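You operate a simulated robot arm through the tools that you are given. There is no shell and no other tool. Be economical: measure what you need, move in short steps, check, and stop when the job is done.

Carry out the task below with a simulated robot arm. There is one attempt and no reset: what you move stays moved.

TASK
Put the grey folded cloth from the wide shelf of the store rack on top of the purple box sleeve on the wide shelf of the store rack. Put one of the gram tiles from the top of the filling bench on top of the green roll. Take the dark blue bottle on the top of the press bench and put it away on the top of the island bench. Put the navy-striped wipe on the top of the press bench away on the top of the pillar shelf. Take the tile that says "Test" from the top of the tile table and leave it on the middle shelf of the wall rack. Press the black button three times. Fetch the bottle from the middle shelf of the tall cabinet and stand it on the bottom shelf of the tall cabinet. The order is free. Set down upright: dark blue bottle, bottle.

It is judged by the outcome, as a careful person would: the job done as asked, and still so three seconds after it is handed in. It fails if anything else is knocked over, pushed out of place, dropped, spilled or broken. Flat cloth is picked up by pressing the open fingertips on it (5 to 10 N) and closing them slowly along it; thin cloth reads only 2 to 8 mm in the jaws.

THE ROBOT
A 6-joint arm with a fingered hand on a trunk, on a base that drives. Base frame: it is fixed to the floor where the robot stands at the start and does not move with it; the origin is under the middle of the robot, x ahead of it, y to its left, z up. Units: m, degrees, N and s.
With the tool pointing down near the work surface it reaches from about 0.22 to 0.56 m from the robot's upright axis, wherever it stands. Its first joint turns from -166.0 to 166.0 degrees. Places, roughly: black button [0.4, -7.2, 0.8]; bottle (6x6x13 cm) [0.5, -6.3, 0.9]; bottom shelf of the tall cabinet [0.6, -6.3, 0.4]; box sleeve (16x17x8 cm) [0.5, -0.7, 0.8]; dark blue bottle (6x6x11 cm) [-1.5, -4.5, 0.9]; folded cloth [0.5, -0.25, 0.75]; gram tile [0.25, -2.5, 0.75]; green roll (6x6x10 cm) [-1.9, -6.4, 0.8]; middle shelf of the wall rack (25x127 cm) [-3.74, -8, 0.86]; navy-striped wipe (9x6x3 cm) [-1.4, -6.7, 0.8]; tile [0.5, -7.25, 0.75]; top of the island bench [-4.9, -5.7, 0.6]; top of the pillar shelf [-8.5, -3.9, 0.7]. Payload 3.1 kg.
Tool frame: the origin (TCP) lies between the finger pads and is the grasp point; the fingertips stand 0.022 m ahead of it; z points along the fingers, y is the line along which they close. The gripper opens to 0.132 m. The gripper's body begins 0.06 m behind the TCP. The gripper is a hand of 4 fingers: y runs from the thumb to the fingers, the wrist lies at [0, 0, -0.218] in the tool frame.
Orientation is that of the tool frame in the base frame, as [roll, pitch, yaw] about the fixed x, y, z axes, in that order (R = Rz(yaw) Ry(pitch) Rx(roll)). With the fingers straight down and closing along the base's y, the tool's x points along the base's -x, its y along +y and its z along -z.

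THE INTERFACE
- The arm moves only by the tool step_arm. Its argument "targets" is a list of rows, each a list of 2 entries, a list of its own where there are three numbers: the shift along the tool's x, y, z in m, then the turn, a rotation vector about the tool's x, y, z in rad. In form: [[[dx, dy, dz], [wx, wy, wz]], ...]. A call has 1 to 20 rows; each row shifts and turns the commanded pose from where the row before left it, along the tool's axes as they then stand. Rows are played at 5 a second. More than 0.05 m and 8.6 degrees between two rows, and nothing of the call is played. A pose out of reach is approached as far as the arm can. The call stops where the force on the tool passes 40 N (or 10 N more than at its start, if that is more) or the arm is blocked; 0.2 s more then pass. In this call time passes only in rows, and 0.2 s behind the last. The reply holds the time, the measured pose of the TCP, the force on the tool along the base axes, the opening and the grip force, in the units named above and with some noise, with the torque about the TCP (base axes, N m) and any sound that the robot's microphone picked up.
- Cameras (640 x 400 px; columns grow to the right, rows downward): "scene" is now at [-0.004, 0.1005, 1.5364]; the picture's right is [-0.66, -0.76, 0.00], its down [-0.61, 0.53, -0.58] and it looks along [0.44, -0.38, -0.81] (base axes); focal length 259 px, centre (320, 200). "wrist" rides on the gripper at [0.053, -0.053, -0.084] in the tool frame; the picture's right is [0.71, 0.71, 0.00], its down [-0.53, 0.53, -0.67] and it looks along [-0.47, 0.47, 0.74] (tool axes); focal length 247 px, centre (320, 200). There is no depth. A picture from a camera that has moved, and an enlarged one, comes with that camera's place and axes in the base frame and with its lens.
- camera(camera): a new picture of that camera. It takes no simulated time.
- lift_body(by): slides the trunk up (or, below 0, down) by that many m; the arm and the scene camera ride with it, the base frame stays. It gives what a move gives, with no picture.
- steer(legs): drives the robot by 1 to 6 legs, each [ahead, left, turn to the left] in m, m and degrees, along the robot's own axes; the way and the turn of a leg run together, so that a leg with both is an arc; at most 1.5 m and 180 degrees a leg. The arm and the cameras ride along, it lands a little off, and it stops where it bumps. It gives what a move gives.
- curl_fingers(finger1, finger2, finger3, thumb_bend): sets how far each is bent, from 0 (flat) to 1 (curled in); at 0.3 the hand is open as for a grip, at 0.7 the pads meet at the TCP. One left out holds its place. A second passes; each finger stops where it meets its share of the squeeze, and holds until it gets a number again. It is the only way to open and close the hand. It gives what a move gives, with no picture; readings hold the bend of each and the force on the fingers (four entries, about 0 where the hand has none), thumb and palm.
- head_to(pan, tilt): turns the head with the scene camera to pan (to the left, within 155 degrees either way) and tilt (down, from -29 to 69), counted from straight ahead of the robot. It gives what a move gives.
- zoom(camera, box): a new picture of the part [left, top, right, bottom] of that camera's present view, enlarged. It takes no simulated time.
- job_done(): hands the job in; it is judged then, once.

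Go step by step. Nothing tells you exact positions but the pictures and the camera data: compare them with the known pose of the tool, close in by small moves and look again before you grip or let go. The budget is 196 turns and 166 pictures, counting those below and the enlarged ones. Unless the task says otherwise, let go and move clear before handing in.

The tools are called as name(argument=value, ...) on one line, values as JSON. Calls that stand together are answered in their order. step_arm: Moves the arm, as the interface text tells. Its arguments: {"type":"object","properties":{"targets":{"type":"array"}},"required":["targets"]} The other tools are called the same way: lift_body (by) slides the trunk up or down; curl_fingers (finger1, finger2, finger3, thumb_bend) moves the fingers one by one; steer (legs) drives the base; head_to (pan, tilt) turns the head that bears the scene camera; camera (camera) takes a picture; zoom (camera, box) takes an enlarged picture of a part of a camera's view; job_done () hands the job in.

At the start:

```text
time: 0.0
tcp_pos: [0.2708, -0.2041, 1.0292]
orientation: [-179.9, 0.0, -180.0]
ft_force: [0.5, -0.9, -0.7]
torque: [0.01, 0.01, -0.02]
opening: 0.1317
finger_force: 0.0
shape: jaw
bend: [0.3, 0.3, 0.3, 0.3]
finger forces: [0.1, 0.0, 0.1, 0.0, 0.0, 0.0]
trunk travel left (down, up): [-0.225, 0.161]
robot x, y, heading: [-0.0015, -0.0008, 0.1]
head pan, tilt: [-40.9, 54.5]
```

scene: 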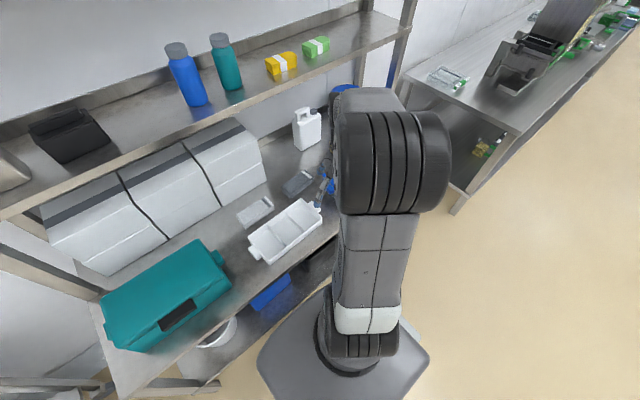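
wrist: 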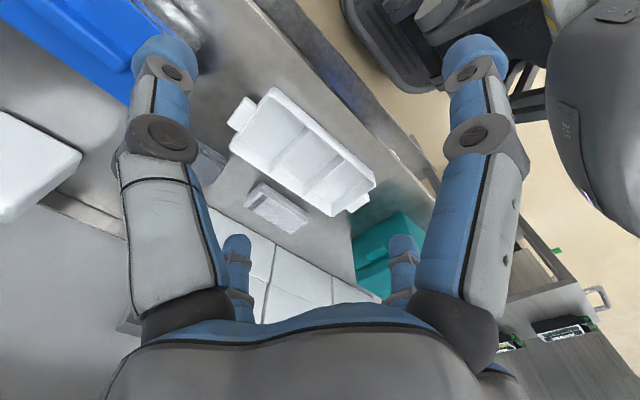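

I see the store rack ahead with trays and small grey items near the hand; the purple sleeve is probably hidden behind the arm. I'll look closer first.

zoom(camera="scene", box=[220, 90, 380, 250])

head_to(pan=-60, tilt=40)

camera(camera="scene")

```text
2.50 times, centred on (300, 170) of scene
camera zoom: at [-0.004, 0.1005, 1.5364], right [-0.66, -0.76, 0.0], down [-0.61, 0.53, -0.58], along [0.44, -0.38, -0.81], focal length 648 px, centre (370, 275)
```

zoom: 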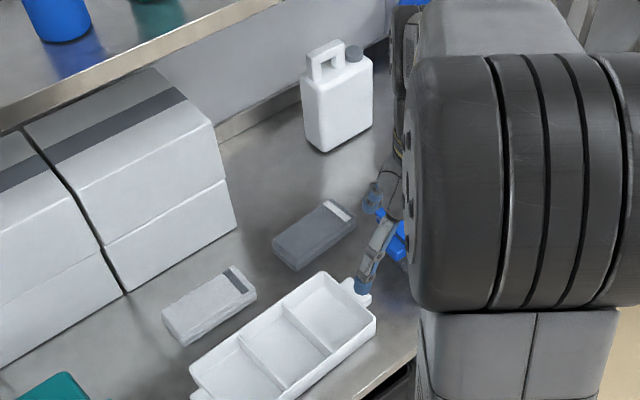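

```text
time: 0.8
tcp_pos: [0.2703, -0.2038, 1.0286]
orientation: [-180.0, 0.0, 180.0]
ft_force: [0.2, 0.7, -0.9]
torque: [0.02, -0.02, -0.04]
opening: 0.1318
finger_force: 0.1
shape: jaw
bend: [0.3, 0.3, 0.3, 0.3]
finger forces: [0.0, 0.1, 0.0, 0.1, 0.0, 0.1]
trunk travel left (down, up): [-0.225, 0.161]
robot x, y, heading: [0.0014, 0.0024, 0.1]
head pan, tilt: [-60.0, 40.0]
```

```text
162 pictures are left
camera scene: at [-0.0163, 0.0746, 1.5564], right [-0.87, -0.5, 0.0], down [-0.32, 0.56, -0.77], along [0.38, -0.66, -0.64], focal length 259 px, centre (320, 200)
```

scene: 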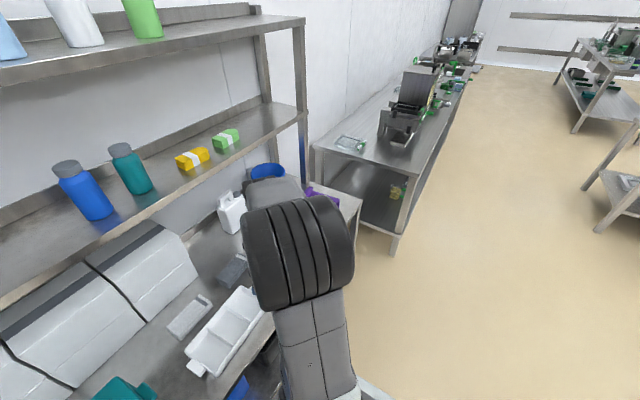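

The dark grey folded cloth lies near (0.54, -0.25), long side along y, on the wide shelf; the purple sleeve is hidden by the arm. I'll shift the base right and a little ahead, and turn the hand 90° so it closes along x.

steer(legs=[[0.0, -0.35, 0], [0.03, 0, 0]])

step_arm(targets=[[[0, 0, 0], [0, 0, 0.1428]], [[0, 0, 0], [0, 0, 0.1428]], [[0, 0, 0], [0, 0, 0.1428]], [[0, 0, 0], [0, 0, 0.1428]], [[0, 0, 0], [0, 0, 0.1428]], [[0, 0, 0], [0, 0, 0.1428]], [[0, 0, 0], [0, 0, 0.1428]], [[0, 0, 0], [0, 0, 0.1428]], [[0, 0, 0], [0, 0, 0.1428]], [[0, 0, 0], [0, 0, 0.1428]], [[0, 0, 0], [0, 0, 0.1428]]])

camera(camera="wrist")

camera(camera="scene")

```text
time: 3.5
tcp_pos: [0.3017, -0.5505, 1.0284]
orientation: [-179.9, 0.0, 180.0]
ft_force: [0.9, 0.1, -0.2]
torque: [0.01, 0.04, -0.02]
opening: 0.1317
finger_force: 0.1
shape: jaw
bend: [0.3, 0.3, 0.3, 0.3]
finger forces: [0.0, 0.0, 0.1, 0.1, 0.0, 0.1]
trunk travel left (down, up): [-0.225, 0.161]
robot x, y, heading: [0.0289, -0.3453, -0.2]
head pan, tilt: [-60.0, 40.0]
```

```text
time: 5.9
tcp_pos: [0.3002, -0.549, 1.0295]
orientation: [-180.0, 0.0, 89.8]
ft_force: [0.3, -0.2, 0.2]
torque: [0.03, -0.03, -0.01]
opening: 0.1321
finger_force: 0.1
shape: jaw
bend: [0.3, 0.3, 0.3, 0.3]
finger forces: [0.0, 0.0, 0.0, 0.1, 0.0, 0.0]
trunk travel left (down, up): [-0.225, 0.161]
robot x, y, heading: [0.0241, -0.3479, -0.1]
head pan, tilt: [-60.0, 40.0]
```

```text
161 pictures are left
camera wrist: at [0.2469, -0.497, 1.1143], right [0.71, 0.7, 0.0], down [0.52, -0.53, 0.67], along [0.47, -0.47, -0.74], focal length 247 px, centre (320, 200)
```

wrist: 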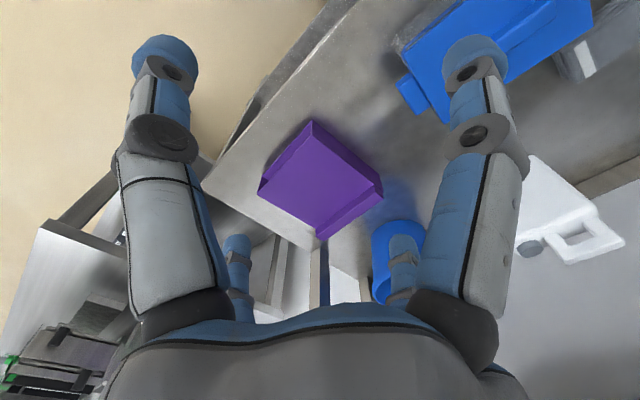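

```text
160 pictures are left
camera scene: at [0.0137, -0.272, 1.5564], right [-0.87, -0.5, 0.0], down [-0.32, 0.56, -0.77], along [0.38, -0.66, -0.64], focal length 259 px, centre (320, 200)
```

scene: 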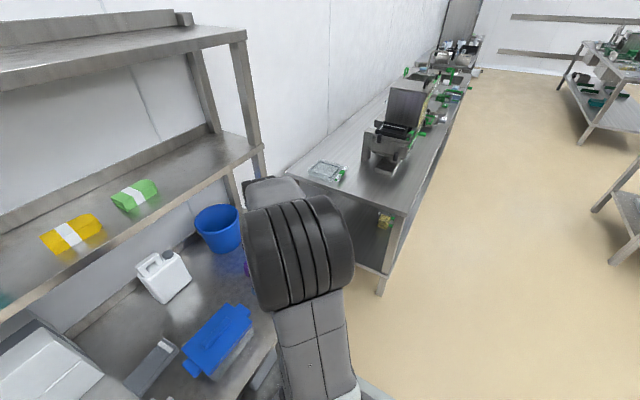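

The sleeve's top is at about (0.415, -0.67, 0.82) and the cloth at about (0.535, -0.25). The upper shelf's edge at x≈0.54, z≈1.16 hangs close over the cloth, so I'll tilt the hand some 12° and approach from the front.

step_arm(targets=[[[0.037, 0.0125, 0], [-0.026, 0, 0]], [[0.037, 0.0125, 0], [-0.026, 0, 0]], [[0.037, 0.0125, 0], [-0.026, 0, 0]], [[0.037, 0.0125, 0], [-0.026, 0, 0]], [[0.037, 0.0125, 0], [-0.026, 0, 0]], [[0.037, 0.0125, 0], [-0.026, 0, 0]], [[0.037, 0.0125, 0], [-0.026, 0, 0]], [[0.037, 0.0125, 0], [-0.026, 0, 0]]])

camera(camera="wrist")

camera(camera="scene")

```text
time: 7.7
tcp_pos: [0.3996, -0.2536, 1.0377]
orientation: [168.1, 0.0, 90.0]
ft_force: [-0.5, 0.6, 0.7]
torque: [0.02, -0.04, 0.02]
opening: 0.1318
finger_force: 0.0
shape: jaw
bend: [0.3, 0.3, 0.3, 0.3]
finger forces: [0.0, 0.1, 0.0, 0.0, 0.0, 0.0]
trunk travel left (down, up): [-0.225, 0.161]
robot x, y, heading: [0.0297, -0.3464, -0.1]
head pan, tilt: [-60.0, 40.0]
```

```text
159 pictures are left
camera wrist: at [0.3304, -0.2008, 1.1106], right [0.69, 0.71, 0.15], down [0.38, -0.53, 0.76], along [0.62, -0.47, -0.63], focal length 247 px, centre (320, 200)
```

wrist: 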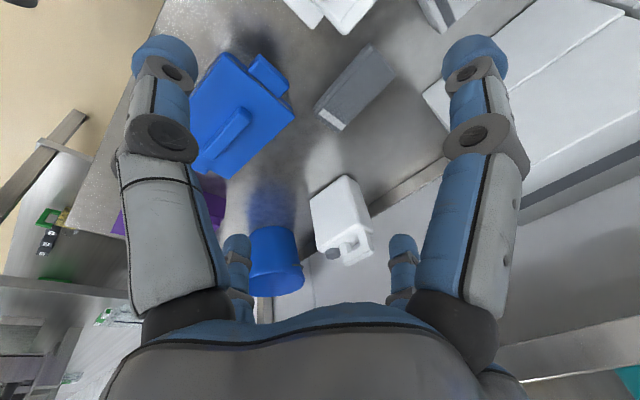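

```text
158 pictures are left
camera scene: at [0.014, -0.2711, 1.5564], right [-0.87, -0.5, 0.0], down [-0.32, 0.56, -0.77], along [0.38, -0.66, -0.64], focal length 259 px, centre (320, 200)
```

scene: 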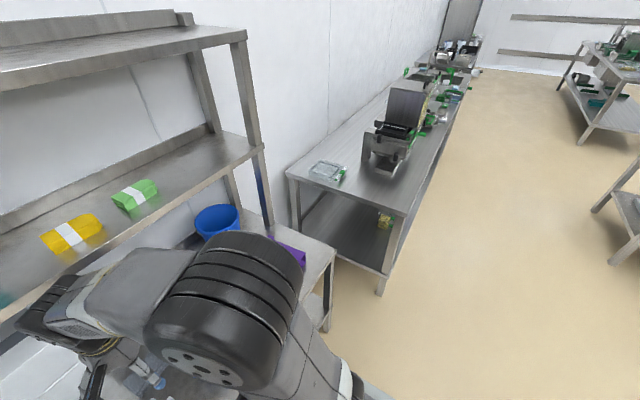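

The hand's four fingers appear to stand in a cross in the wrist picture. I'll find out which number is which finger before gripping.

curl_fingers(finger1=0.0, finger3=0.6)

camera(camera="wrist")

```text
time: 8.7
tcp_pos: [0.3999, -0.255, 1.0388]
orientation: [168.1, 0.0, 90.0]
ft_force: [0.3, 0.9, 0.2]
torque: [0.0, -0.01, -0.02]
opening: 0.1082
finger_force: 0.2
shape: fingers
bend: [0.01, 0.3, 0.6, 0.3]
finger forces: [0.0, 0.0, 0.1, 0.0, 0.1, 0.1]
trunk travel left (down, up): [-0.225, 0.161]
robot x, y, heading: [0.0296, -0.3448, -0.0]
head pan, tilt: [-60.0, 40.0]
```

```text
157 pictures are left
camera wrist: at [0.3301, -0.202, 1.1107], right [0.69, 0.71, 0.15], down [0.38, -0.53, 0.76], along [0.62, -0.47, -0.63], focal length 247 px, centre (320, 200)
```

wrist: 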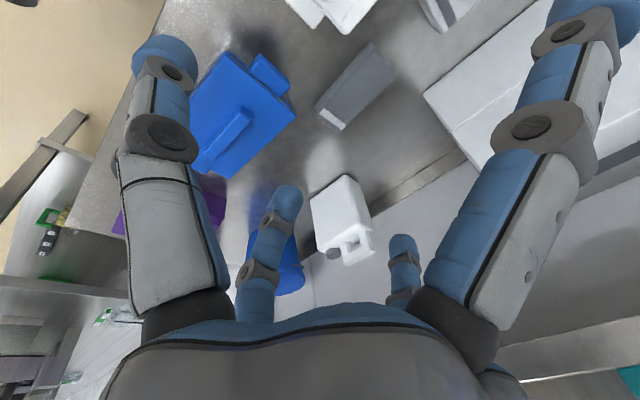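

Finger 1 is +x, finger 3 is −x, finger 2 is opposite the thumb. The cloth measures about 7 × 11.5 cm, so I can straddle it with all four open and squeeze with thumb and finger 2; I'll lower in front first and check the clearance to the shelf above.

curl_fingers(finger1=0.25, finger3=0.25)

step_arm(targets=[[[0, -0.0016, 0.0365], [0, 0, 0]], [[0, -0.0016, 0.0365], [0, 0, 0]], [[0, -0.0016, 0.0365], [0, 0, 0]], [[0, -0.0016, 0.0365], [0, 0, 0]], [[0, -0.0016, 0.0365], [0, 0, 0]]])

head_to(pan=-10, tilt=45)

camera(camera="scene")

camera(camera="wrist")

```text
time: 9.7
tcp_pos: [0.4005, -0.2552, 1.0386]
orientation: [168.1, 0.0, 90.1]
ft_force: [-0.3, -0.3, -0.2]
torque: [-0.01, 0.01, -0.02]
opening: 0.0919
finger_force: 0.1
shape: fingers
bend: [0.25, 0.3, 0.25, 0.3]
finger forces: [0.0, 0.0, 0.0, 0.0, 0.0, 0.1]
trunk travel left (down, up): [-0.225, 0.161]
robot x, y, heading: [0.0286, -0.3459, -0.2]
head pan, tilt: [-60.0, 40.0]
```

```text
time: 10.9
tcp_pos: [0.4324, -0.2548, 0.8571]
orientation: [168.1, 0.0, 90.1]
ft_force: [0.3, -0.9, 0.5]
torque: [-0.02, -0.02, 0.02]
opening: 0.092
finger_force: 0.1
shape: fingers
bend: [0.25, 0.3, 0.25, 0.3]
finger forces: [0.1, 0.1, 0.0, 0.0, 0.1, 0.1]
trunk travel left (down, up): [-0.225, 0.161]
robot x, y, heading: [0.034, -0.3458, 0.1]
head pan, tilt: [-60.0, 40.0]
```

```text
time: 12.1
tcp_pos: [0.4319, -0.2557, 0.858]
orientation: [168.0, 0.0, 90.1]
ft_force: [-0.3, -0.5, -0.2]
torque: [-0.03, 0.01, 0.04]
opening: 0.0918
finger_force: 0.0
shape: fingers
bend: [0.25, 0.3, 0.25, 0.3]
finger forces: [0.1, 0.0, 0.0, 0.1, 0.0, 0.1]
trunk travel left (down, up): [-0.225, 0.161]
robot x, y, heading: [0.0293, -0.3518, -0.0]
head pan, tilt: [-10.0, 45.0]
```

```text
156 pictures are left
camera scene: at [0.0513, -0.2125, 1.5492], right [-0.17, -0.98, 0.0], down [-0.7, 0.12, -0.71], along [0.7, -0.12, -0.71], focal length 259 px, centre (320, 200)
```

scene: 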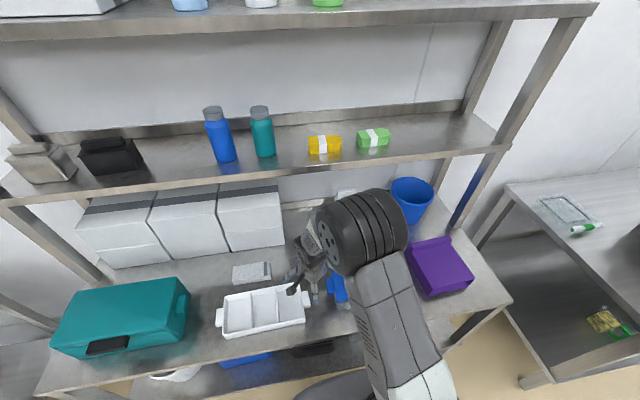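

```text
155 pictures are left
camera wrist: at [0.3613, -0.2025, 0.9305], right [0.69, 0.71, 0.15], down [0.38, -0.53, 0.76], along [0.62, -0.47, -0.63], focal length 247 px, centre (320, 200)
```

wrist: 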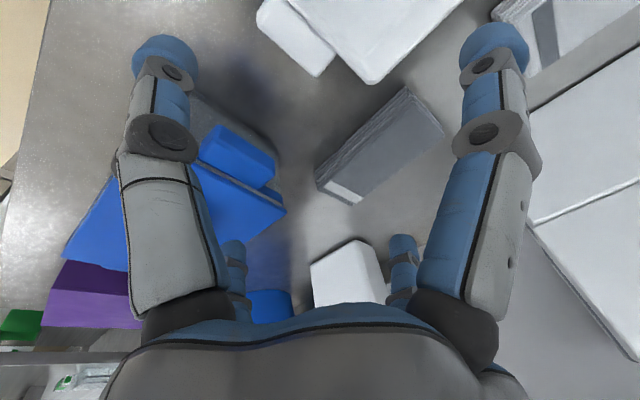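

The cloth is straight ahead of the hand and the tool tray is clear. I'll go forward over it in small rows, watching for contact.

step_arm(targets=[[[0.001, 0.02, 0.0043], [0, 0, 0]], [[0.001, 0.02, 0.0043], [0, 0, 0]], [[0.001, 0.02, 0.0043], [0, 0, 0]], [[0, 0.02, 0.0043], [0, 0, 0]], [[0, 0.021, 0.0043], [0, 0, 0]]])

camera(camera="scene")

camera(camera="wrist")

```text
time: 13.3
tcp_pos: [0.5327, -0.2519, 0.8575]
orientation: [168.2, 0.0, 90.0]
ft_force: [0.4, 0.1, 0.0]
torque: [0.05, 0.01, 0.02]
opening: 0.0918
finger_force: 0.0
shape: fingers
bend: [0.25, 0.3, 0.25, 0.3]
finger forces: [0.0, 0.1, 0.1, 0.1, 0.0, 0.0]
trunk travel left (down, up): [-0.225, 0.161]
robot x, y, heading: [0.0283, -0.3484, -0.1]
head pan, tilt: [-10.0, 45.0]
```

```text
154 pictures are left
camera scene: at [0.0518, -0.2124, 1.5491], right [-0.17, -0.98, 0.0], down [-0.7, 0.12, -0.71], along [0.7, -0.12, -0.71], focal length 259 px, centre (320, 200)
```

scene: 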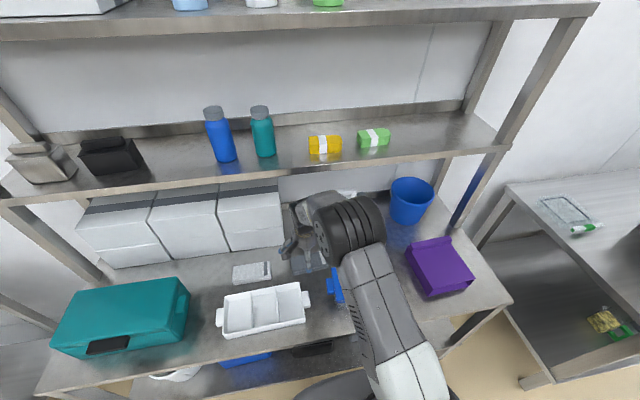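

```text
153 pictures are left
camera wrist: at [0.4632, -0.1981, 0.9302], right [0.69, 0.71, 0.15], down [0.38, -0.53, 0.76], along [0.62, -0.47, -0.63], focal length 247 px, centre (320, 200)
```

wrist: 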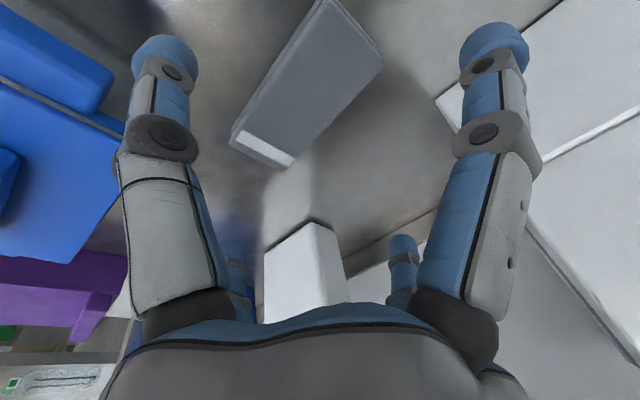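

The upper shelf is cleared. The cloth's centre is at about (0.537, -0.248), turned by about 7°; I'll descend, level the tilt somewhat and align.

step_arm(targets=[[[0.0008, -0.0015, 0.015], [0.0175, 0, -0.024]], [[0.0008, -0.0015, 0.015], [0.0175, 0, -0.024]], [[0.0008, -0.0015, 0.015], [0.0175, 0, -0.024]], [[0.0008, -0.001, 0.015], [0.0175, 0, -0.024]], [[0.0008, -0.001, 0.012], [0.0175, 0, -0.024]]])

camera(camera="wrist")

```text
time: 14.5
tcp_pos: [0.5386, -0.2477, 0.7858]
orientation: [173.4, 1.1, 96.8]
ft_force: [-0.3, -0.5, 0.1]
torque: [0.02, 0.04, -0.01]
opening: 0.0918
finger_force: 0.1
shape: fingers
bend: [0.25, 0.3, 0.25, 0.3]
finger forces: [0.1, 0.1, 0.0, 0.0, 0.0, 0.0]
trunk travel left (down, up): [-0.225, 0.161]
robot x, y, heading: [0.0255, -0.345, 0.2]
head pan, tilt: [-10.0, 45.0]
```

```text
152 pictures are left
camera wrist: at [0.4699, -0.2009, 0.8626], right [0.61, 0.79, 0.07], down [0.5, -0.46, 0.74], along [0.61, -0.42, -0.67], focal length 247 px, centre (320, 200)
```

wrist: 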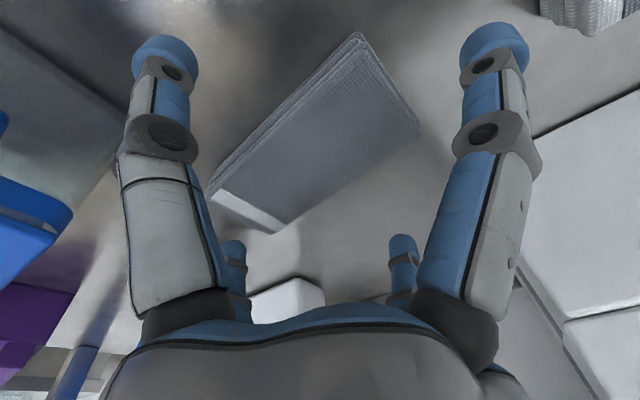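

The cloth sits between all four fingers. I go down slowly toward shelf contact.

step_arm(targets=[[[0, 0, 0.004], [0, 0, 0]], [[0, 0, 0.004], [0, 0, 0]], [[0, 0, 0.003], [0, 0, 0]]])

camera(camera="wrist")

```text
time: 15.3
tcp_pos: [0.5402, -0.2475, 0.7745]
orientation: [173.1, 1.1, 96.8]
ft_force: [-0.6, 0.1, 0.6]
torque: [0.01, 0.01, 0.03]
opening: 0.0919
finger_force: 0.0
shape: fingers
bend: [0.25, 0.3, 0.25, 0.3]
finger forces: [0.0, 0.0, 0.0, 0.1, 0.0, 0.0]
trunk travel left (down, up): [-0.225, 0.161]
robot x, y, heading: [0.0289, -0.3476, 0.0]
head pan, tilt: [-10.0, 45.0]
```

```text
151 pictures are left
camera wrist: at [0.4709, -0.2013, 0.8517], right [0.61, 0.79, 0.07], down [0.5, -0.46, 0.74], along [0.61, -0.42, -0.67], focal length 247 px, centre (320, 200)
```

wrist: 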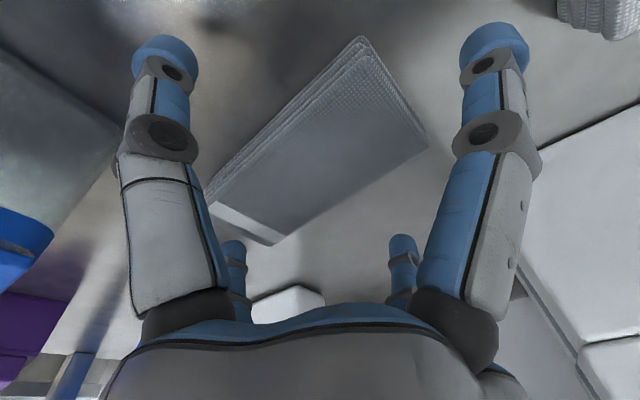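

step_arm(targets=[[[0, 0, 0.002], [0, 0, 0]], [[0, 0, 0.002], [0, 0, 0]], [[0, 0, 0.002], [0, 0, 0]]])

curl_fingers(finger2=0.45, thumb_bend=0.45)

camera(camera="wrist")

```text
time: 16.1
tcp_pos: [0.5408, -0.2476, 0.7686]
orientation: [173.0, 1.1, 96.8]
ft_force: [-0.5, -0.5, 0.6]
torque: [-0.04, 0.02, -0.02]
opening: 0.0919
finger_force: 0.5
shape: fingers
bend: [0.25, 0.3, 0.25, 0.3]
finger forces: [0.0, 0.0, 0.8, 0.0, 0.0, 0.1]
trunk travel left (down, up): [-0.225, 0.161]
robot x, y, heading: [0.0319, -0.3504, -0.1]
head pan, tilt: [-10.0, 45.0]
```

```text
time: 17.1
tcp_pos: [0.5411, -0.2478, 0.7691]
orientation: [173.2, 1.1, 96.9]
ft_force: [0.0, -0.4, 0.6]
torque: [-0.09, -0.01, -0.01]
opening: 0.0772
finger_force: 0.5
shape: fingers
bend: [0.25, 0.45, 0.25, 0.45]
finger forces: [0.0, 0.1, 0.9, 0.0, 0.1, 0.1]
trunk travel left (down, up): [-0.225, 0.161]
robot x, y, heading: [0.0293, -0.3504, -0.1]
head pan, tilt: [-10.0, 45.0]
```

```text
150 pictures are left
camera wrist: at [0.4714, -0.2012, 0.8458], right [0.61, 0.79, 0.07], down [0.5, -0.46, 0.74], along [0.61, -0.42, -0.67], focal length 247 px, centre (320, 200)
```

wrist: 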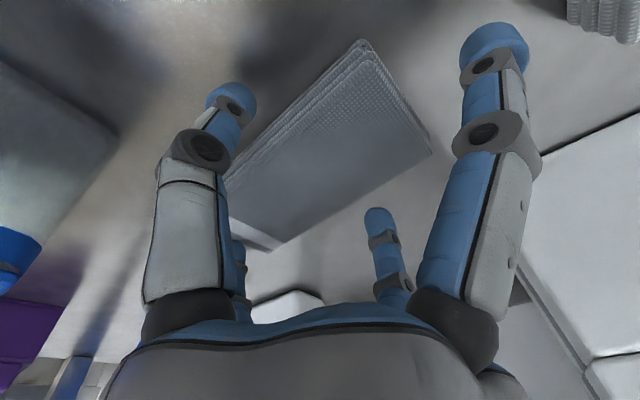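

curl_fingers(finger2=0.6, thumb_bend=0.6)

camera(camera="wrist")

```text
time: 18.1
tcp_pos: [0.5409, -0.248, 0.7692]
orientation: [173.2, 1.1, 96.8]
ft_force: [-1.9, -0.4, 1.9]
torque: [-0.04, 0.05, -0.01]
opening: 0.0703
finger_force: 5.9
shape: fingers
bend: [0.25, 0.53, 0.25, 0.55]
finger forces: [0.0, 5.2, 0.8, 0.2, 6.1, 0.0]
trunk travel left (down, up): [-0.225, 0.161]
robot x, y, heading: [0.0344, -0.3439, 0.3]
head pan, tilt: [-10.0, 45.0]
```

```text
149 pictures are left
camera wrist: at [0.4713, -0.2012, 0.8458], right [0.61, 0.79, 0.07], down [0.5, -0.46, 0.74], along [0.61, -0.42, -0.67], focal length 247 px, centre (320, 200)
```

wrist: 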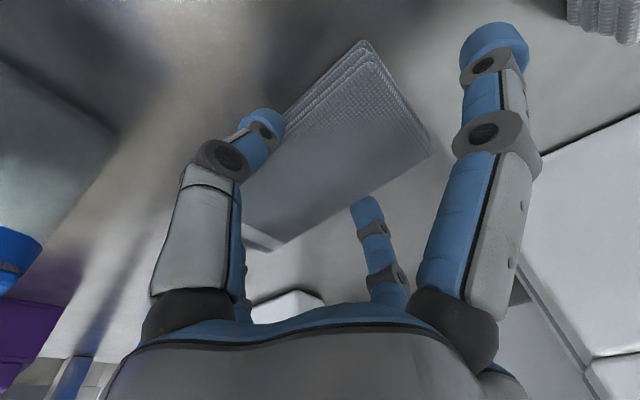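

Both pads hold with about 6 N; I'll firm up and lift slightly.

curl_fingers(finger2=0.65, thumb_bend=0.65)

step_arm(targets=[[[0, 0, -0.01], [0, 0, 0]], [[0, 0, -0.01], [0, 0, 0]], [[0, -0.005, -0.015], [0, 0, 0]]])

camera(camera="wrist")

```text
time: 19.1
tcp_pos: [0.5404, -0.2482, 0.7684]
orientation: [173.2, 1.1, 96.8]
ft_force: [-0.5, 0.3, 0.3]
torque: [-0.1, 0.06, -0.03]
opening: 0.0695
finger_force: 10.1
shape: fingers
bend: [0.25, 0.52, 0.25, 0.57]
finger forces: [0.1, 8.5, 0.8, 0.0, 9.8, 0.0]
trunk travel left (down, up): [-0.225, 0.161]
robot x, y, heading: [0.0297, -0.3463, 0.2]
head pan, tilt: [-10.0, 45.0]
```

```text
time: 19.9
tcp_pos: [0.5316, -0.247, 0.8035]
orientation: [173.1, 1.1, 96.7]
ft_force: [0.3, -0.4, -0.6]
torque: [0.02, 0.0, -0.01]
opening: 0.069
finger_force: 9.2
shape: fingers
bend: [0.25, 0.52, 0.25, 0.57]
finger forces: [0.1, 9.3, 0.0, 0.0, 9.3, 0.0]
trunk travel left (down, up): [-0.225, 0.161]
robot x, y, heading: [0.0285, -0.3445, -0.1]
head pan, tilt: [-10.0, 45.0]
```

```text
148 pictures are left
camera wrist: at [0.462, -0.2012, 0.8798], right [0.61, 0.79, 0.07], down [0.5, -0.46, 0.74], along [0.61, -0.42, -0.67], focal length 247 px, centre (320, 200)
```

wrist: 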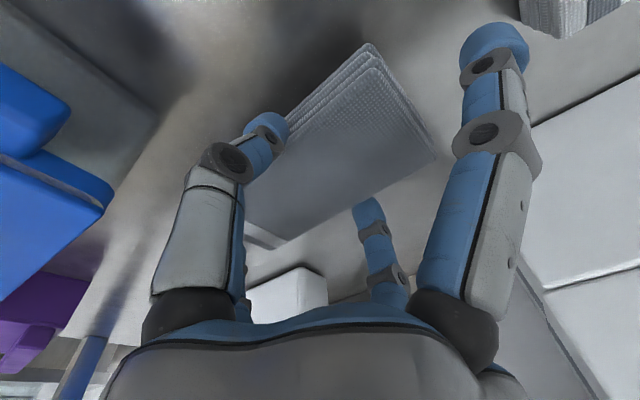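

The cloth is in the hand. I'll back out from under the shelf, rise, and swing over to above the sleeve.

step_arm(targets=[[[0.0026, -0.0215, -0.0095], [0, 0, 0]], [[0.0026, -0.0215, -0.0095], [0, 0, 0]], [[0.0026, -0.0215, -0.0095], [0, 0, 0]], [[0.0026, -0.0215, -0.0095], [0, 0, 0]], [[0.0026, -0.0215, -0.0095], [0, 0, 0]], [[0, 0, -0.03], [0.04, 0, 0.04]], [[0, 0, -0.03], [0.04, 0, 0.04]], [[0, 0, -0.03], [0.04, 0, 0.04]], [[0, 0, -0.02], [0, 0, 0]], [[-0.0467, 0, 0], [0, 0, 0]], [[-0.0467, 0, 0], [0, 0, 0]], [[-0.0467, 0, 0], [0, 0, 0]], [[-0.0467, 0, 0], [0, 0, 0]], [[-0.0467, 0, 0], [0, 0, 0]], [[-0.0467, 0, 0], [0, 0, 0]], [[-0.0467, 0, 0], [0, 0, 0]], [[-0.0467, 0, 0], [0, 0, 0]], [[-0.0467, 0, 0], [0, 0, 0]]])

camera(camera="wrist")

camera(camera="scene")

```text
time: 23.7
tcp_pos: [0.4103, -0.6703, 0.9511]
orientation: [179.9, 0.7, 89.9]
ft_force: [0.6, 0.5, -0.4]
torque: [0.02, -0.01, -0.04]
opening: 0.0691
finger_force: 8.7
shape: fingers
bend: [0.25, 0.52, 0.25, 0.57]
finger forces: [0.1, 8.6, 0.1, 0.1, 8.6, 0.0]
trunk travel left (down, up): [-0.225, 0.161]
robot x, y, heading: [0.0304, -0.3465, -0.3]
head pan, tilt: [-10.0, 45.0]
```

```text
147 pictures are left
camera wrist: at [0.3568, -0.616, 1.0353], right [0.71, 0.71, -0.01], down [0.52, -0.52, 0.68], along [0.47, -0.48, -0.74], focal length 247 px, centre (320, 200)
```

wrist: 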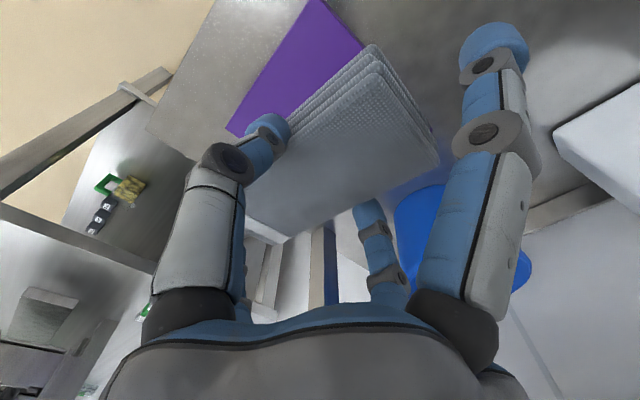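

```text
146 pictures are left
camera scene: at [0.0515, -0.214, 1.5493], right [-0.17, -0.98, 0.0], down [-0.7, 0.12, -0.71], along [0.7, -0.12, -0.71], focal length 259 px, centre (320, 200)
```

scene: 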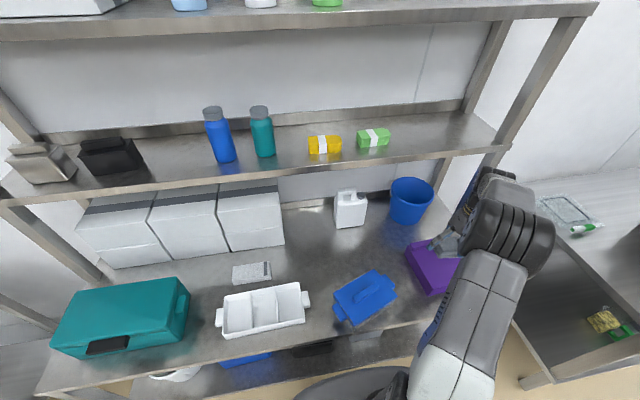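

The cloth is roughly above the sleeve (centre about (0.425, -0.675)). Descending to place.

step_arm(targets=[[[-0.001, 0.004, 0.021], [0, 0, 0]], [[-0.001, 0.004, 0.021], [0, 0, 0]], [[-0.001, 0.004, 0.021], [0, 0, 0]], [[0, 0.002, 0.02], [0, 0, 0]], [[0, 0, 0.006], [0, 0, 0]]])

camera(camera="wrist")

zoom(camera="scene", box=[380, 180, 540, 320])

```text
time: 24.9
tcp_pos: [0.4247, -0.6712, 0.8623]
orientation: [179.9, 0.7, 90.0]
ft_force: [0.1, 0.0, -0.8]
torque: [0.02, -0.01, 0.01]
opening: 0.069
finger_force: 9.3
shape: fingers
bend: [0.25, 0.52, 0.25, 0.57]
finger forces: [0.1, 8.7, 0.0, 0.1, 8.6, 0.1]
trunk travel left (down, up): [-0.225, 0.161]
robot x, y, heading: [0.0289, -0.3454, -0.2]
head pan, tilt: [-10.0, 45.0]
```

```text
145 pictures are left
camera wrist: at [0.3714, -0.6176, 0.9466], right [0.71, 0.71, -0.01], down [0.52, -0.52, 0.68], along [0.47, -0.48, -0.74], focal length 247 px, centre (320, 200)
```

wrist: 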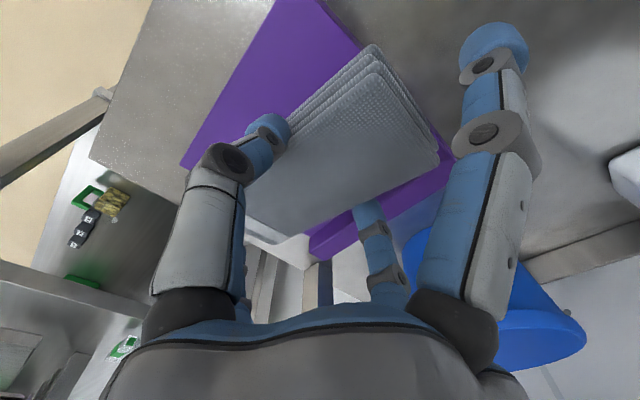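

```text
2.86 times, centred on (460, 250) of scene
camera zoom: at [0.0513, -0.2126, 1.5492], right [-0.17, -0.98, 0.0], down [-0.7, 0.12, -0.71], along [0.7, -0.12, -0.71], focal length 740 px, centre (-80, 57)
```

zoom: 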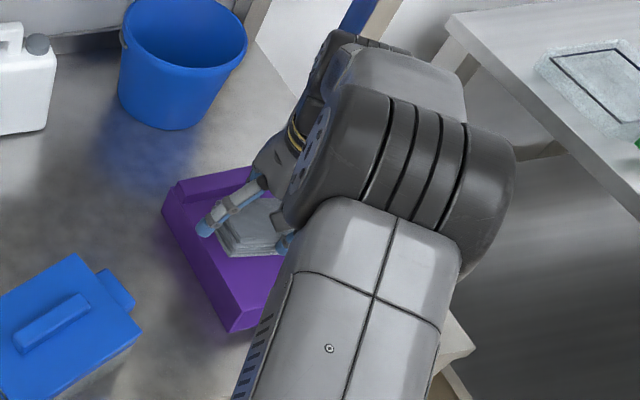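

The cloth's +y end is about flush with the sleeve's edge, so I'll shift 2 cm toward -y and continue down.

step_arm(targets=[[[-0.01, 0, 0], [0, 0, 0]], [[-0.01, 0, 0.004], [0, 0, 0]], [[0, 0, 0.005], [0, 0, 0]], [[0, 0, 0.005], [0, 0, 0]], [[0, 0, 0.003], [0, 0, 0]]])

camera(camera="wrist")

```text
time: 26.1
tcp_pos: [0.4251, -0.6922, 0.8462]
orientation: [179.9, 0.6, 90.0]
ft_force: [0.2, -0.2, -0.7]
torque: [0.02, 0.0, 0.01]
opening: 0.0689
finger_force: 8.5
shape: fingers
bend: [0.25, 0.52, 0.25, 0.57]
finger forces: [0.0, 8.7, 0.1, 0.1, 8.6, 0.0]
trunk travel left (down, up): [-0.225, 0.161]
robot x, y, heading: [0.0302, -0.3476, 0.2]
head pan, tilt: [-10.0, 45.0]
```

```text
143 pictures are left
camera wrist: at [0.3712, -0.6377, 0.9304], right [0.71, 0.71, -0.01], down [0.52, -0.52, 0.68], along [0.47, -0.48, -0.74], focal length 247 px, centre (320, 200)
```

wrist: 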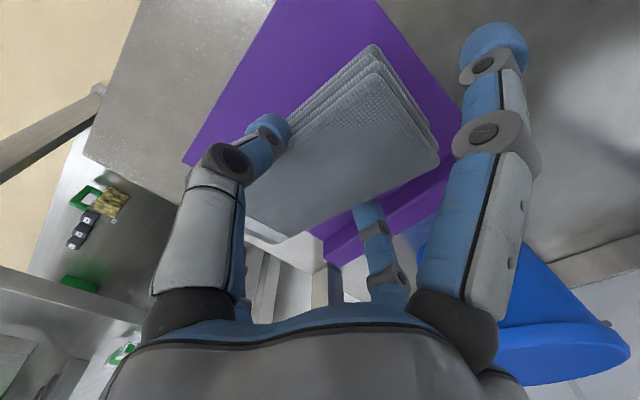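

zoom(camera="wrist", box=[160, 120, 360, 300])

```text
2.22 times, centred on (260, 210) of wrist
camera zoom: at [0.3712, -0.6377, 0.9304], right [0.71, 0.71, -0.01], down [0.52, -0.52, 0.68], along [0.47, -0.48, -0.74], focal length 549 px, centre (453, 178)
```

zoom: 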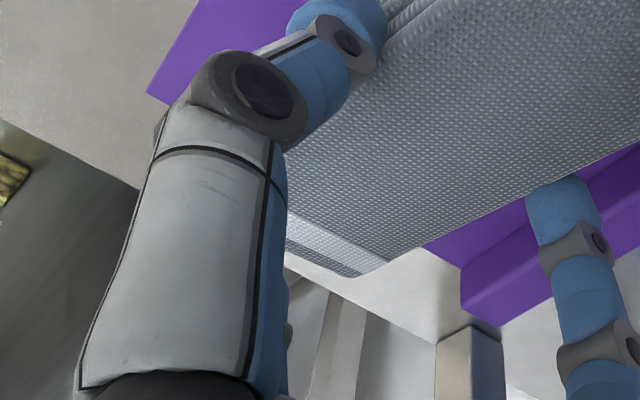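

The cloth lies within the sleeve's outline. Lowering to contact.

step_arm(targets=[[[0, 0, 0.004], [0, 0, 0]], [[0, 0, 0.004], [0, 0, 0]], [[0, 0, 0.004], [0, 0, 0]]])

zoom(camera="scene", box=[380, 180, 540, 320])

```text
time: 26.9
tcp_pos: [0.4248, -0.6914, 0.8347]
orientation: [179.9, 0.7, 89.9]
ft_force: [0.9, 0.5, -0.3]
torque: [0.04, -0.02, 0.0]
opening: 0.069
finger_force: 8.6
shape: fingers
bend: [0.25, 0.52, 0.25, 0.57]
finger forces: [0.1, 8.7, 0.0, 0.0, 8.7, 0.0]
trunk travel left (down, up): [-0.225, 0.161]
robot x, y, heading: [0.0301, -0.3445, 0.1]
head pan, tilt: [-10.0, 45.0]
```

```text
2.86 times, centred on (460, 250) of scene
camera zoom: at [0.0514, -0.2126, 1.5492], right [-0.17, -0.98, 0.0], down [-0.7, 0.12, -0.71], along [0.7, -0.12, -0.71], focal length 740 px, centre (-80, 57)
```

zoom: 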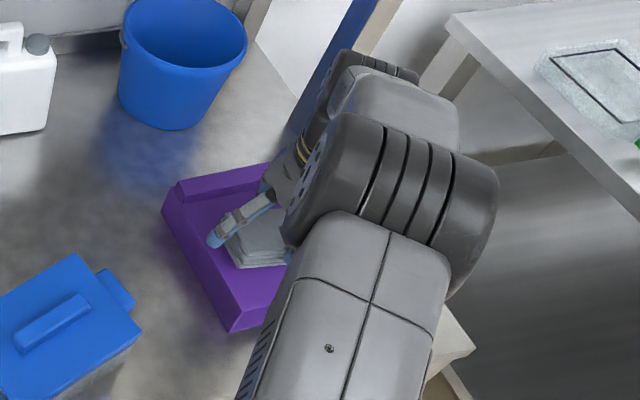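

step_arm(targets=[[[0, 0, 0.004], [0, 0, 0]], [[0, 0, 0.004], [0, 0, 0]], [[0, 0, 0.004], [0, 0, 0]]])

camera(camera="wrist")

```text
time: 27.7
tcp_pos: [0.4247, -0.6922, 0.8226]
orientation: [179.8, 0.8, 90.0]
ft_force: [-3.7, 0.9, 10.9]
torque: [-0.34, -0.16, -0.15]
opening: 0.0694
finger_force: 12.2
shape: fingers
bend: [0.25, 0.52, 0.23, 0.57]
finger forces: [0.0, 8.8, 3.7, 0.0, 11.0, 0.0]
trunk travel left (down, up): [-0.225, 0.161]
robot x, y, heading: [0.0335, -0.3461, 0.0]
head pan, tilt: [-10.0, 45.0]
```

```text
140 pictures are left
camera wrist: at [0.3703, -0.6376, 0.9077], right [0.71, 0.71, -0.01], down [0.52, -0.52, 0.68], along [0.47, -0.48, -0.74], focal length 247 px, centre (320, 200)
```

wrist: 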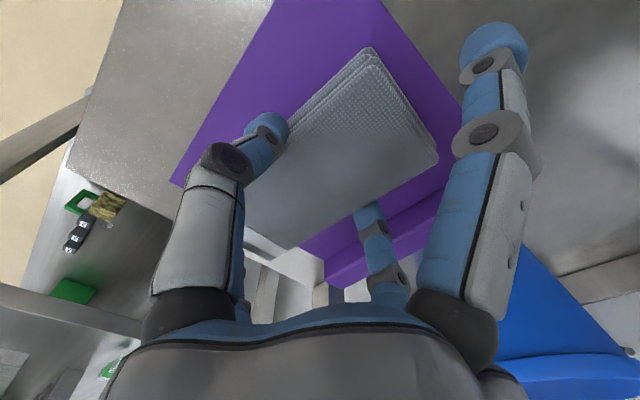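

Contact with the sleeve. I'll ease up a little, open just enough, and lift away.

step_arm(targets=[[[0, 0, -0.003], [0, 0, 0]]])

curl_fingers(finger1=0.2, finger2=0.45, finger3=0.2, thumb_bend=0.45)

step_arm(targets=[[[0, 0, -0.008], [0, 0, 0]], [[0, 0, -0.012], [0, 0, 0]], [[0, 0, -0.02], [0, 0, 0]], [[0, 0, -0.04], [0, 0, 0]], [[0, 0, -0.04], [0, 0, 0]]])

camera(camera="wrist")

```text
time: 28.1
tcp_pos: [0.4239, -0.6922, 0.8247]
orientation: [-180.0, 0.7, 89.9]
ft_force: [-1.1, -0.8, 2.9]
torque: [-0.19, -0.07, -0.08]
opening: 0.069
finger_force: 10.9
shape: fingers
bend: [0.25, 0.52, 0.23, 0.57]
finger forces: [0.1, 9.3, 2.0, 0.0, 9.8, 0.0]
trunk travel left (down, up): [-0.225, 0.161]
robot x, y, heading: [0.0329, -0.3467, -0.1]
head pan, tilt: [-10.0, 45.0]
```

```text
time: 29.1
tcp_pos: [0.426, -0.6921, 0.824]
orientation: [179.9, 0.8, 89.8]
ft_force: [0.6, 1.0, -0.2]
torque: [-0.01, 0.0, 0.03]
opening: 0.0814
finger_force: 0.0
shape: fingers
bend: [0.2, 0.45, 0.2, 0.45]
finger forces: [0.0, 0.0, 0.0, 0.0, 0.0, 0.0]
trunk travel left (down, up): [-0.225, 0.161]
robot x, y, heading: [0.0304, -0.3408, -0.1]
head pan, tilt: [-10.0, 45.0]
```

```text
time: 30.3
tcp_pos: [0.4225, -0.6885, 0.945]
orientation: [179.9, 0.8, 89.9]
ft_force: [-0.1, -0.6, -1.0]
torque: [0.02, 0.0, -0.01]
opening: 0.0811
finger_force: 0.0
shape: fingers
bend: [0.2, 0.45, 0.2, 0.45]
finger forces: [0.0, 0.1, 0.0, 0.0, 0.0, 0.0]
trunk travel left (down, up): [-0.225, 0.161]
robot x, y, heading: [0.0265, -0.3458, -0.1]
head pan, tilt: [-10.0, 45.0]
```

```text
139 pictures are left
camera wrist: at [0.3699, -0.6348, 1.0298], right [0.71, 0.71, -0.01], down [0.52, -0.52, 0.68], along [0.47, -0.48, -0.74], focal length 247 px, centre (320, 200)
```

wrist: 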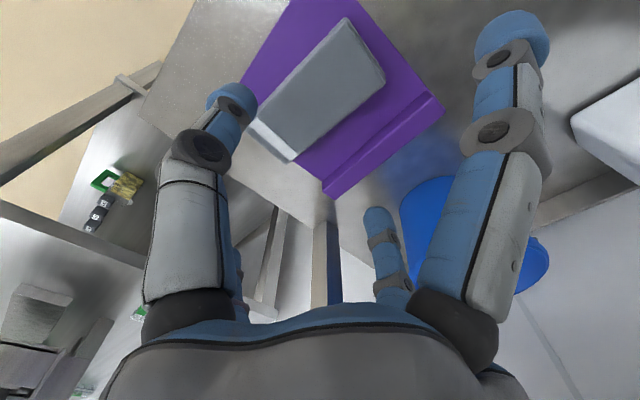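

The cloth rests on the sleeve. Next is the gram tile: I'll retract the arm, back off and look down the aisle toward the filling bench.

step_arm(targets=[[[0.0, -0.03, -0.03], [0, 0, 0]], [[0.02, -0.03, -0.03], [0, 0, 0]], [[0.04, -0.03, -0.01], [0, 0, 0]], [[0.04, -0.03, 0], [0, 0, 0]], [[0.04, -0.03, 0], [0, 0, 0]]])

steer(legs=[[-0.25, 0, 0], [0, -0.6, 0]])

head_to(pan=-75, tilt=25)

camera(camera="scene")

```text
refused: row 3 steps farther than a row can; nothing moved
```

```text
time: 35.1
tcp_pos: [0.1724, -1.2902, 0.945]
orientation: [179.9, 0.8, 90.0]
ft_force: [-0.5, 0.5, 1.3]
torque: [0.01, 0.03, -0.02]
opening: 0.0814
finger_force: 0.2
shape: fingers
bend: [0.2, 0.45, 0.2, 0.45]
finger forces: [0.0, 0.1, 0.0, 0.0, 0.0, 0.0]
trunk travel left (down, up): [-0.225, 0.161]
robot x, y, heading: [-0.2186, -0.9448, -0.2]
head pan, tilt: [-10.0, 45.0]
```

```text
time: 36.5
tcp_pos: [0.1719, -1.2901, 0.9456]
orientation: [180.0, 0.7, 89.8]
ft_force: [-0.9, 0.1, -1.0]
torque: [0.02, 0.0, 0.01]
opening: 0.0813
finger_force: 0.0
shape: fingers
bend: [0.2, 0.45, 0.2, 0.45]
finger forces: [0.1, 0.0, 0.0, 0.0, 0.1, 0.1]
trunk travel left (down, up): [-0.225, 0.161]
robot x, y, heading: [-0.2189, -0.9459, -0.2]
head pan, tilt: [-75.0, 25.0]
```

```text
138 pictures are left
camera scene: at [-0.2566, -0.8884, 1.5797], right [-0.97, -0.26, 0.0], down [-0.11, 0.41, -0.91], along [0.23, -0.88, -0.42], focal length 259 px, centre (320, 200)
```

scene: 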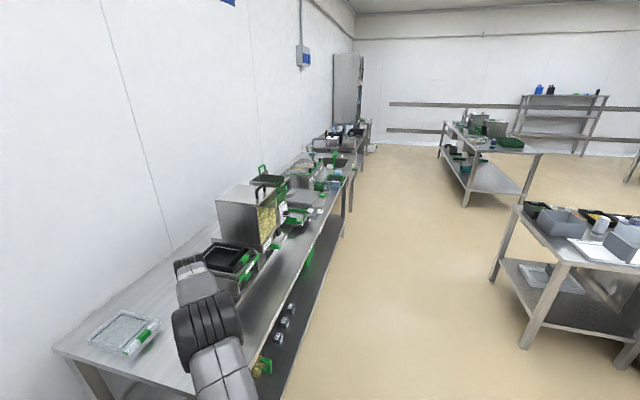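

The move was refused but the drive went cleanly. I see the filling bench along the wall; let me look at it closely for gram tiles.

zoom(camera="scene", box=[190, 120, 390, 260])

zoom(camera="scene", box=[430, 80, 640, 280])

```text
2.86 times, centred on (290, 190) of scene
camera zoom: at [-0.2566, -0.8884, 1.5797], right [-0.97, -0.26, 0.0], down [-0.11, 0.41, -0.91], along [0.23, -0.88, -0.42], focal length 740 px, centre (406, 229)
```

zoom: 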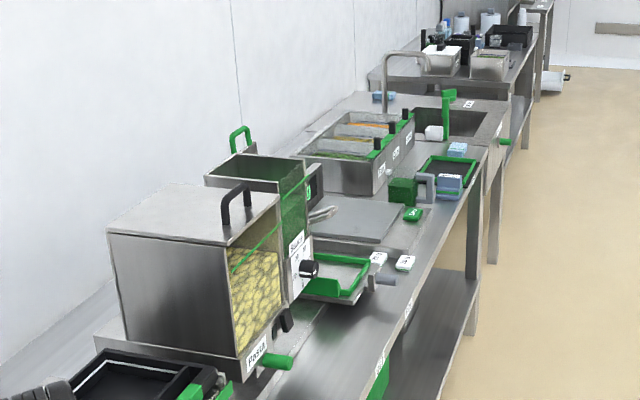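

```text
2.00 times, centred on (535, 180) of scene
camera zoom: at [-0.2566, -0.8884, 1.5797], right [-0.97, -0.26, 0.0], down [-0.11, 0.41, -0.91], along [0.23, -0.88, -0.42], focal length 518 px, centre (-110, 240)
```

zoom: 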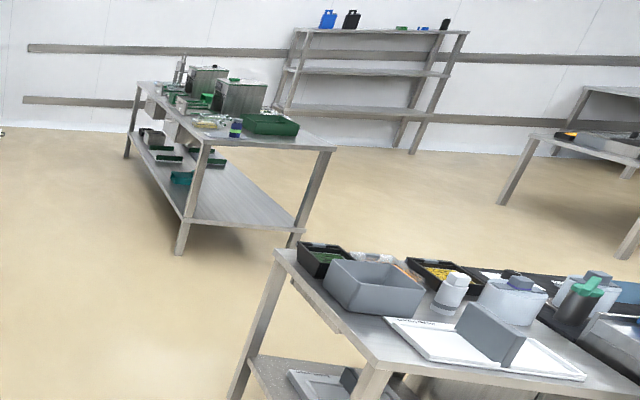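

Two small white tiles sit near (0.15, -2.43) and (0.22, -2.43). I retract the arm and strafe along the bench with a bit more clearance.

step_arm(targets=[[[0.029, -0.03, -0.016], [0, 0, 0]], [[0.029, -0.03, -0.016], [0, 0, 0]], [[0.029, -0.03, -0.016], [0, 0, 0]], [[0.029, -0.03, -0.016], [0, 0, 0]], [[0.029, -0.03, -0.016], [0, 0, 0]]])

steer(legs=[[-0.12, 0, 0], [0, -1.4, 0]])

head_to(pan=-10, tilt=45)

camera(camera="scene")

camera(camera="wrist")

```text
time: 37.7
tcp_pos: [0.0218, -1.1431, 1.023]
orientation: [179.7, 0.9, 89.9]
ft_force: [0.0, -0.1, 0.2]
torque: [0.0, -0.04, -0.03]
opening: 0.0812
finger_force: 0.1
shape: fingers
bend: [0.2, 0.45, 0.2, 0.45]
finger forces: [0.0, 0.1, 0.0, 0.1, 0.0, 0.1]
trunk travel left (down, up): [-0.225, 0.161]
robot x, y, heading: [-0.221, -0.9476, -0.0]
head pan, tilt: [-75.0, 25.0]
```

```text
time: 45.5
tcp_pos: [-0.1006, -2.5381, 1.0222]
orientation: [179.9, 0.7, 89.7]
ft_force: [-1.0, 0.5, -0.2]
torque: [-0.05, -0.02, 0.01]
opening: 0.0815
finger_force: 0.1
shape: fingers
bend: [0.2, 0.45, 0.2, 0.45]
finger forces: [0.0, 0.1, 0.0, 0.0, 0.0, 0.0]
trunk travel left (down, up): [-0.225, 0.161]
robot x, y, heading: [-0.3441, -2.3397, -0.1]
head pan, tilt: [-75.0, 25.0]
```

```text
time: 46.8
tcp_pos: [-0.102, -2.5397, 1.022]
orientation: [179.9, 0.7, 89.7]
ft_force: [-0.2, 1.5, -0.2]
torque: [0.01, -0.02, 0.0]
opening: 0.0811
finger_force: 0.1
shape: fingers
bend: [0.2, 0.45, 0.2, 0.45]
finger forces: [0.0, 0.0, 0.0, 0.0, 0.0, 0.0]
trunk travel left (down, up): [-0.225, 0.161]
robot x, y, heading: [-0.3452, -2.3397, -0.3]
head pan, tilt: [-10.0, 45.0]
```

```text
135 pictures are left
camera scene: at [-0.324, -2.2075, 1.5492], right [-0.18, -0.98, 0.0], down [-0.7, 0.13, -0.71], along [0.7, -0.13, -0.71], focal length 259 px, centre (320, 200)
```

scene: 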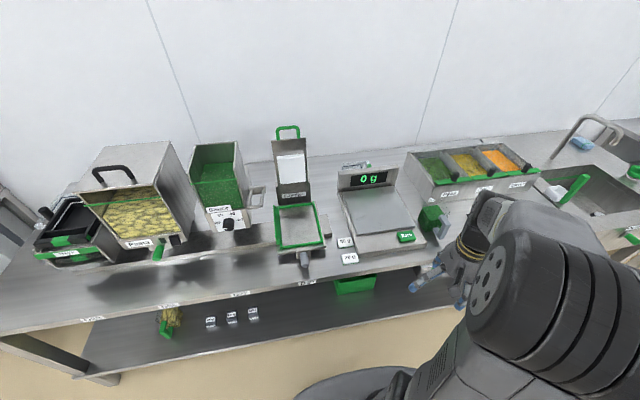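

```text
134 pictures are left
camera wrist: at [-0.1554, -2.4843, 1.1062], right [0.71, 0.7, -0.01], down [0.52, -0.52, 0.68], along [0.47, -0.48, -0.74], focal length 247 px, centre (320, 200)
```

wrist: 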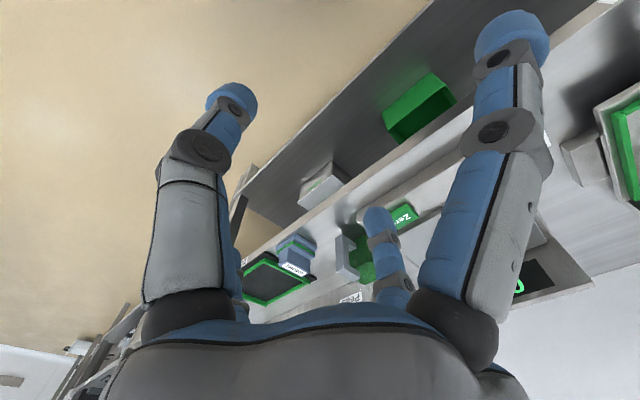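

zoom(camera="scene", box=[290, 200, 430, 290])

zoom(camera="scene", box=[190, 290, 280, 340])

```text
4.44 times, centred on (360, 245) of scene
camera zoom: at [-0.324, -2.2075, 1.5492], right [-0.18, -0.98, 0.0], down [-0.7, 0.13, -0.71], along [0.7, -0.13, -0.71], focal length 1151 px, centre (142, 0)
```

zoom: 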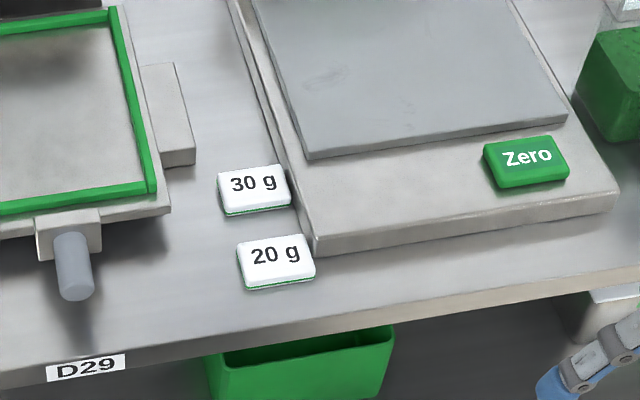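

```text
7.11 times, centred on (235, 315) of scene
camera zoom: at [-0.324, -2.2075, 1.5492], right [-0.18, -0.98, 0.0], down [-0.7, 0.13, -0.71], along [0.7, -0.13, -0.71], focal length 1842 px, centre (924, -618)
```

zoom: 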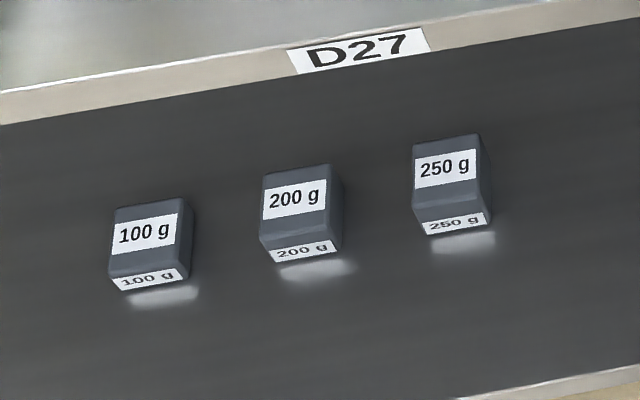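

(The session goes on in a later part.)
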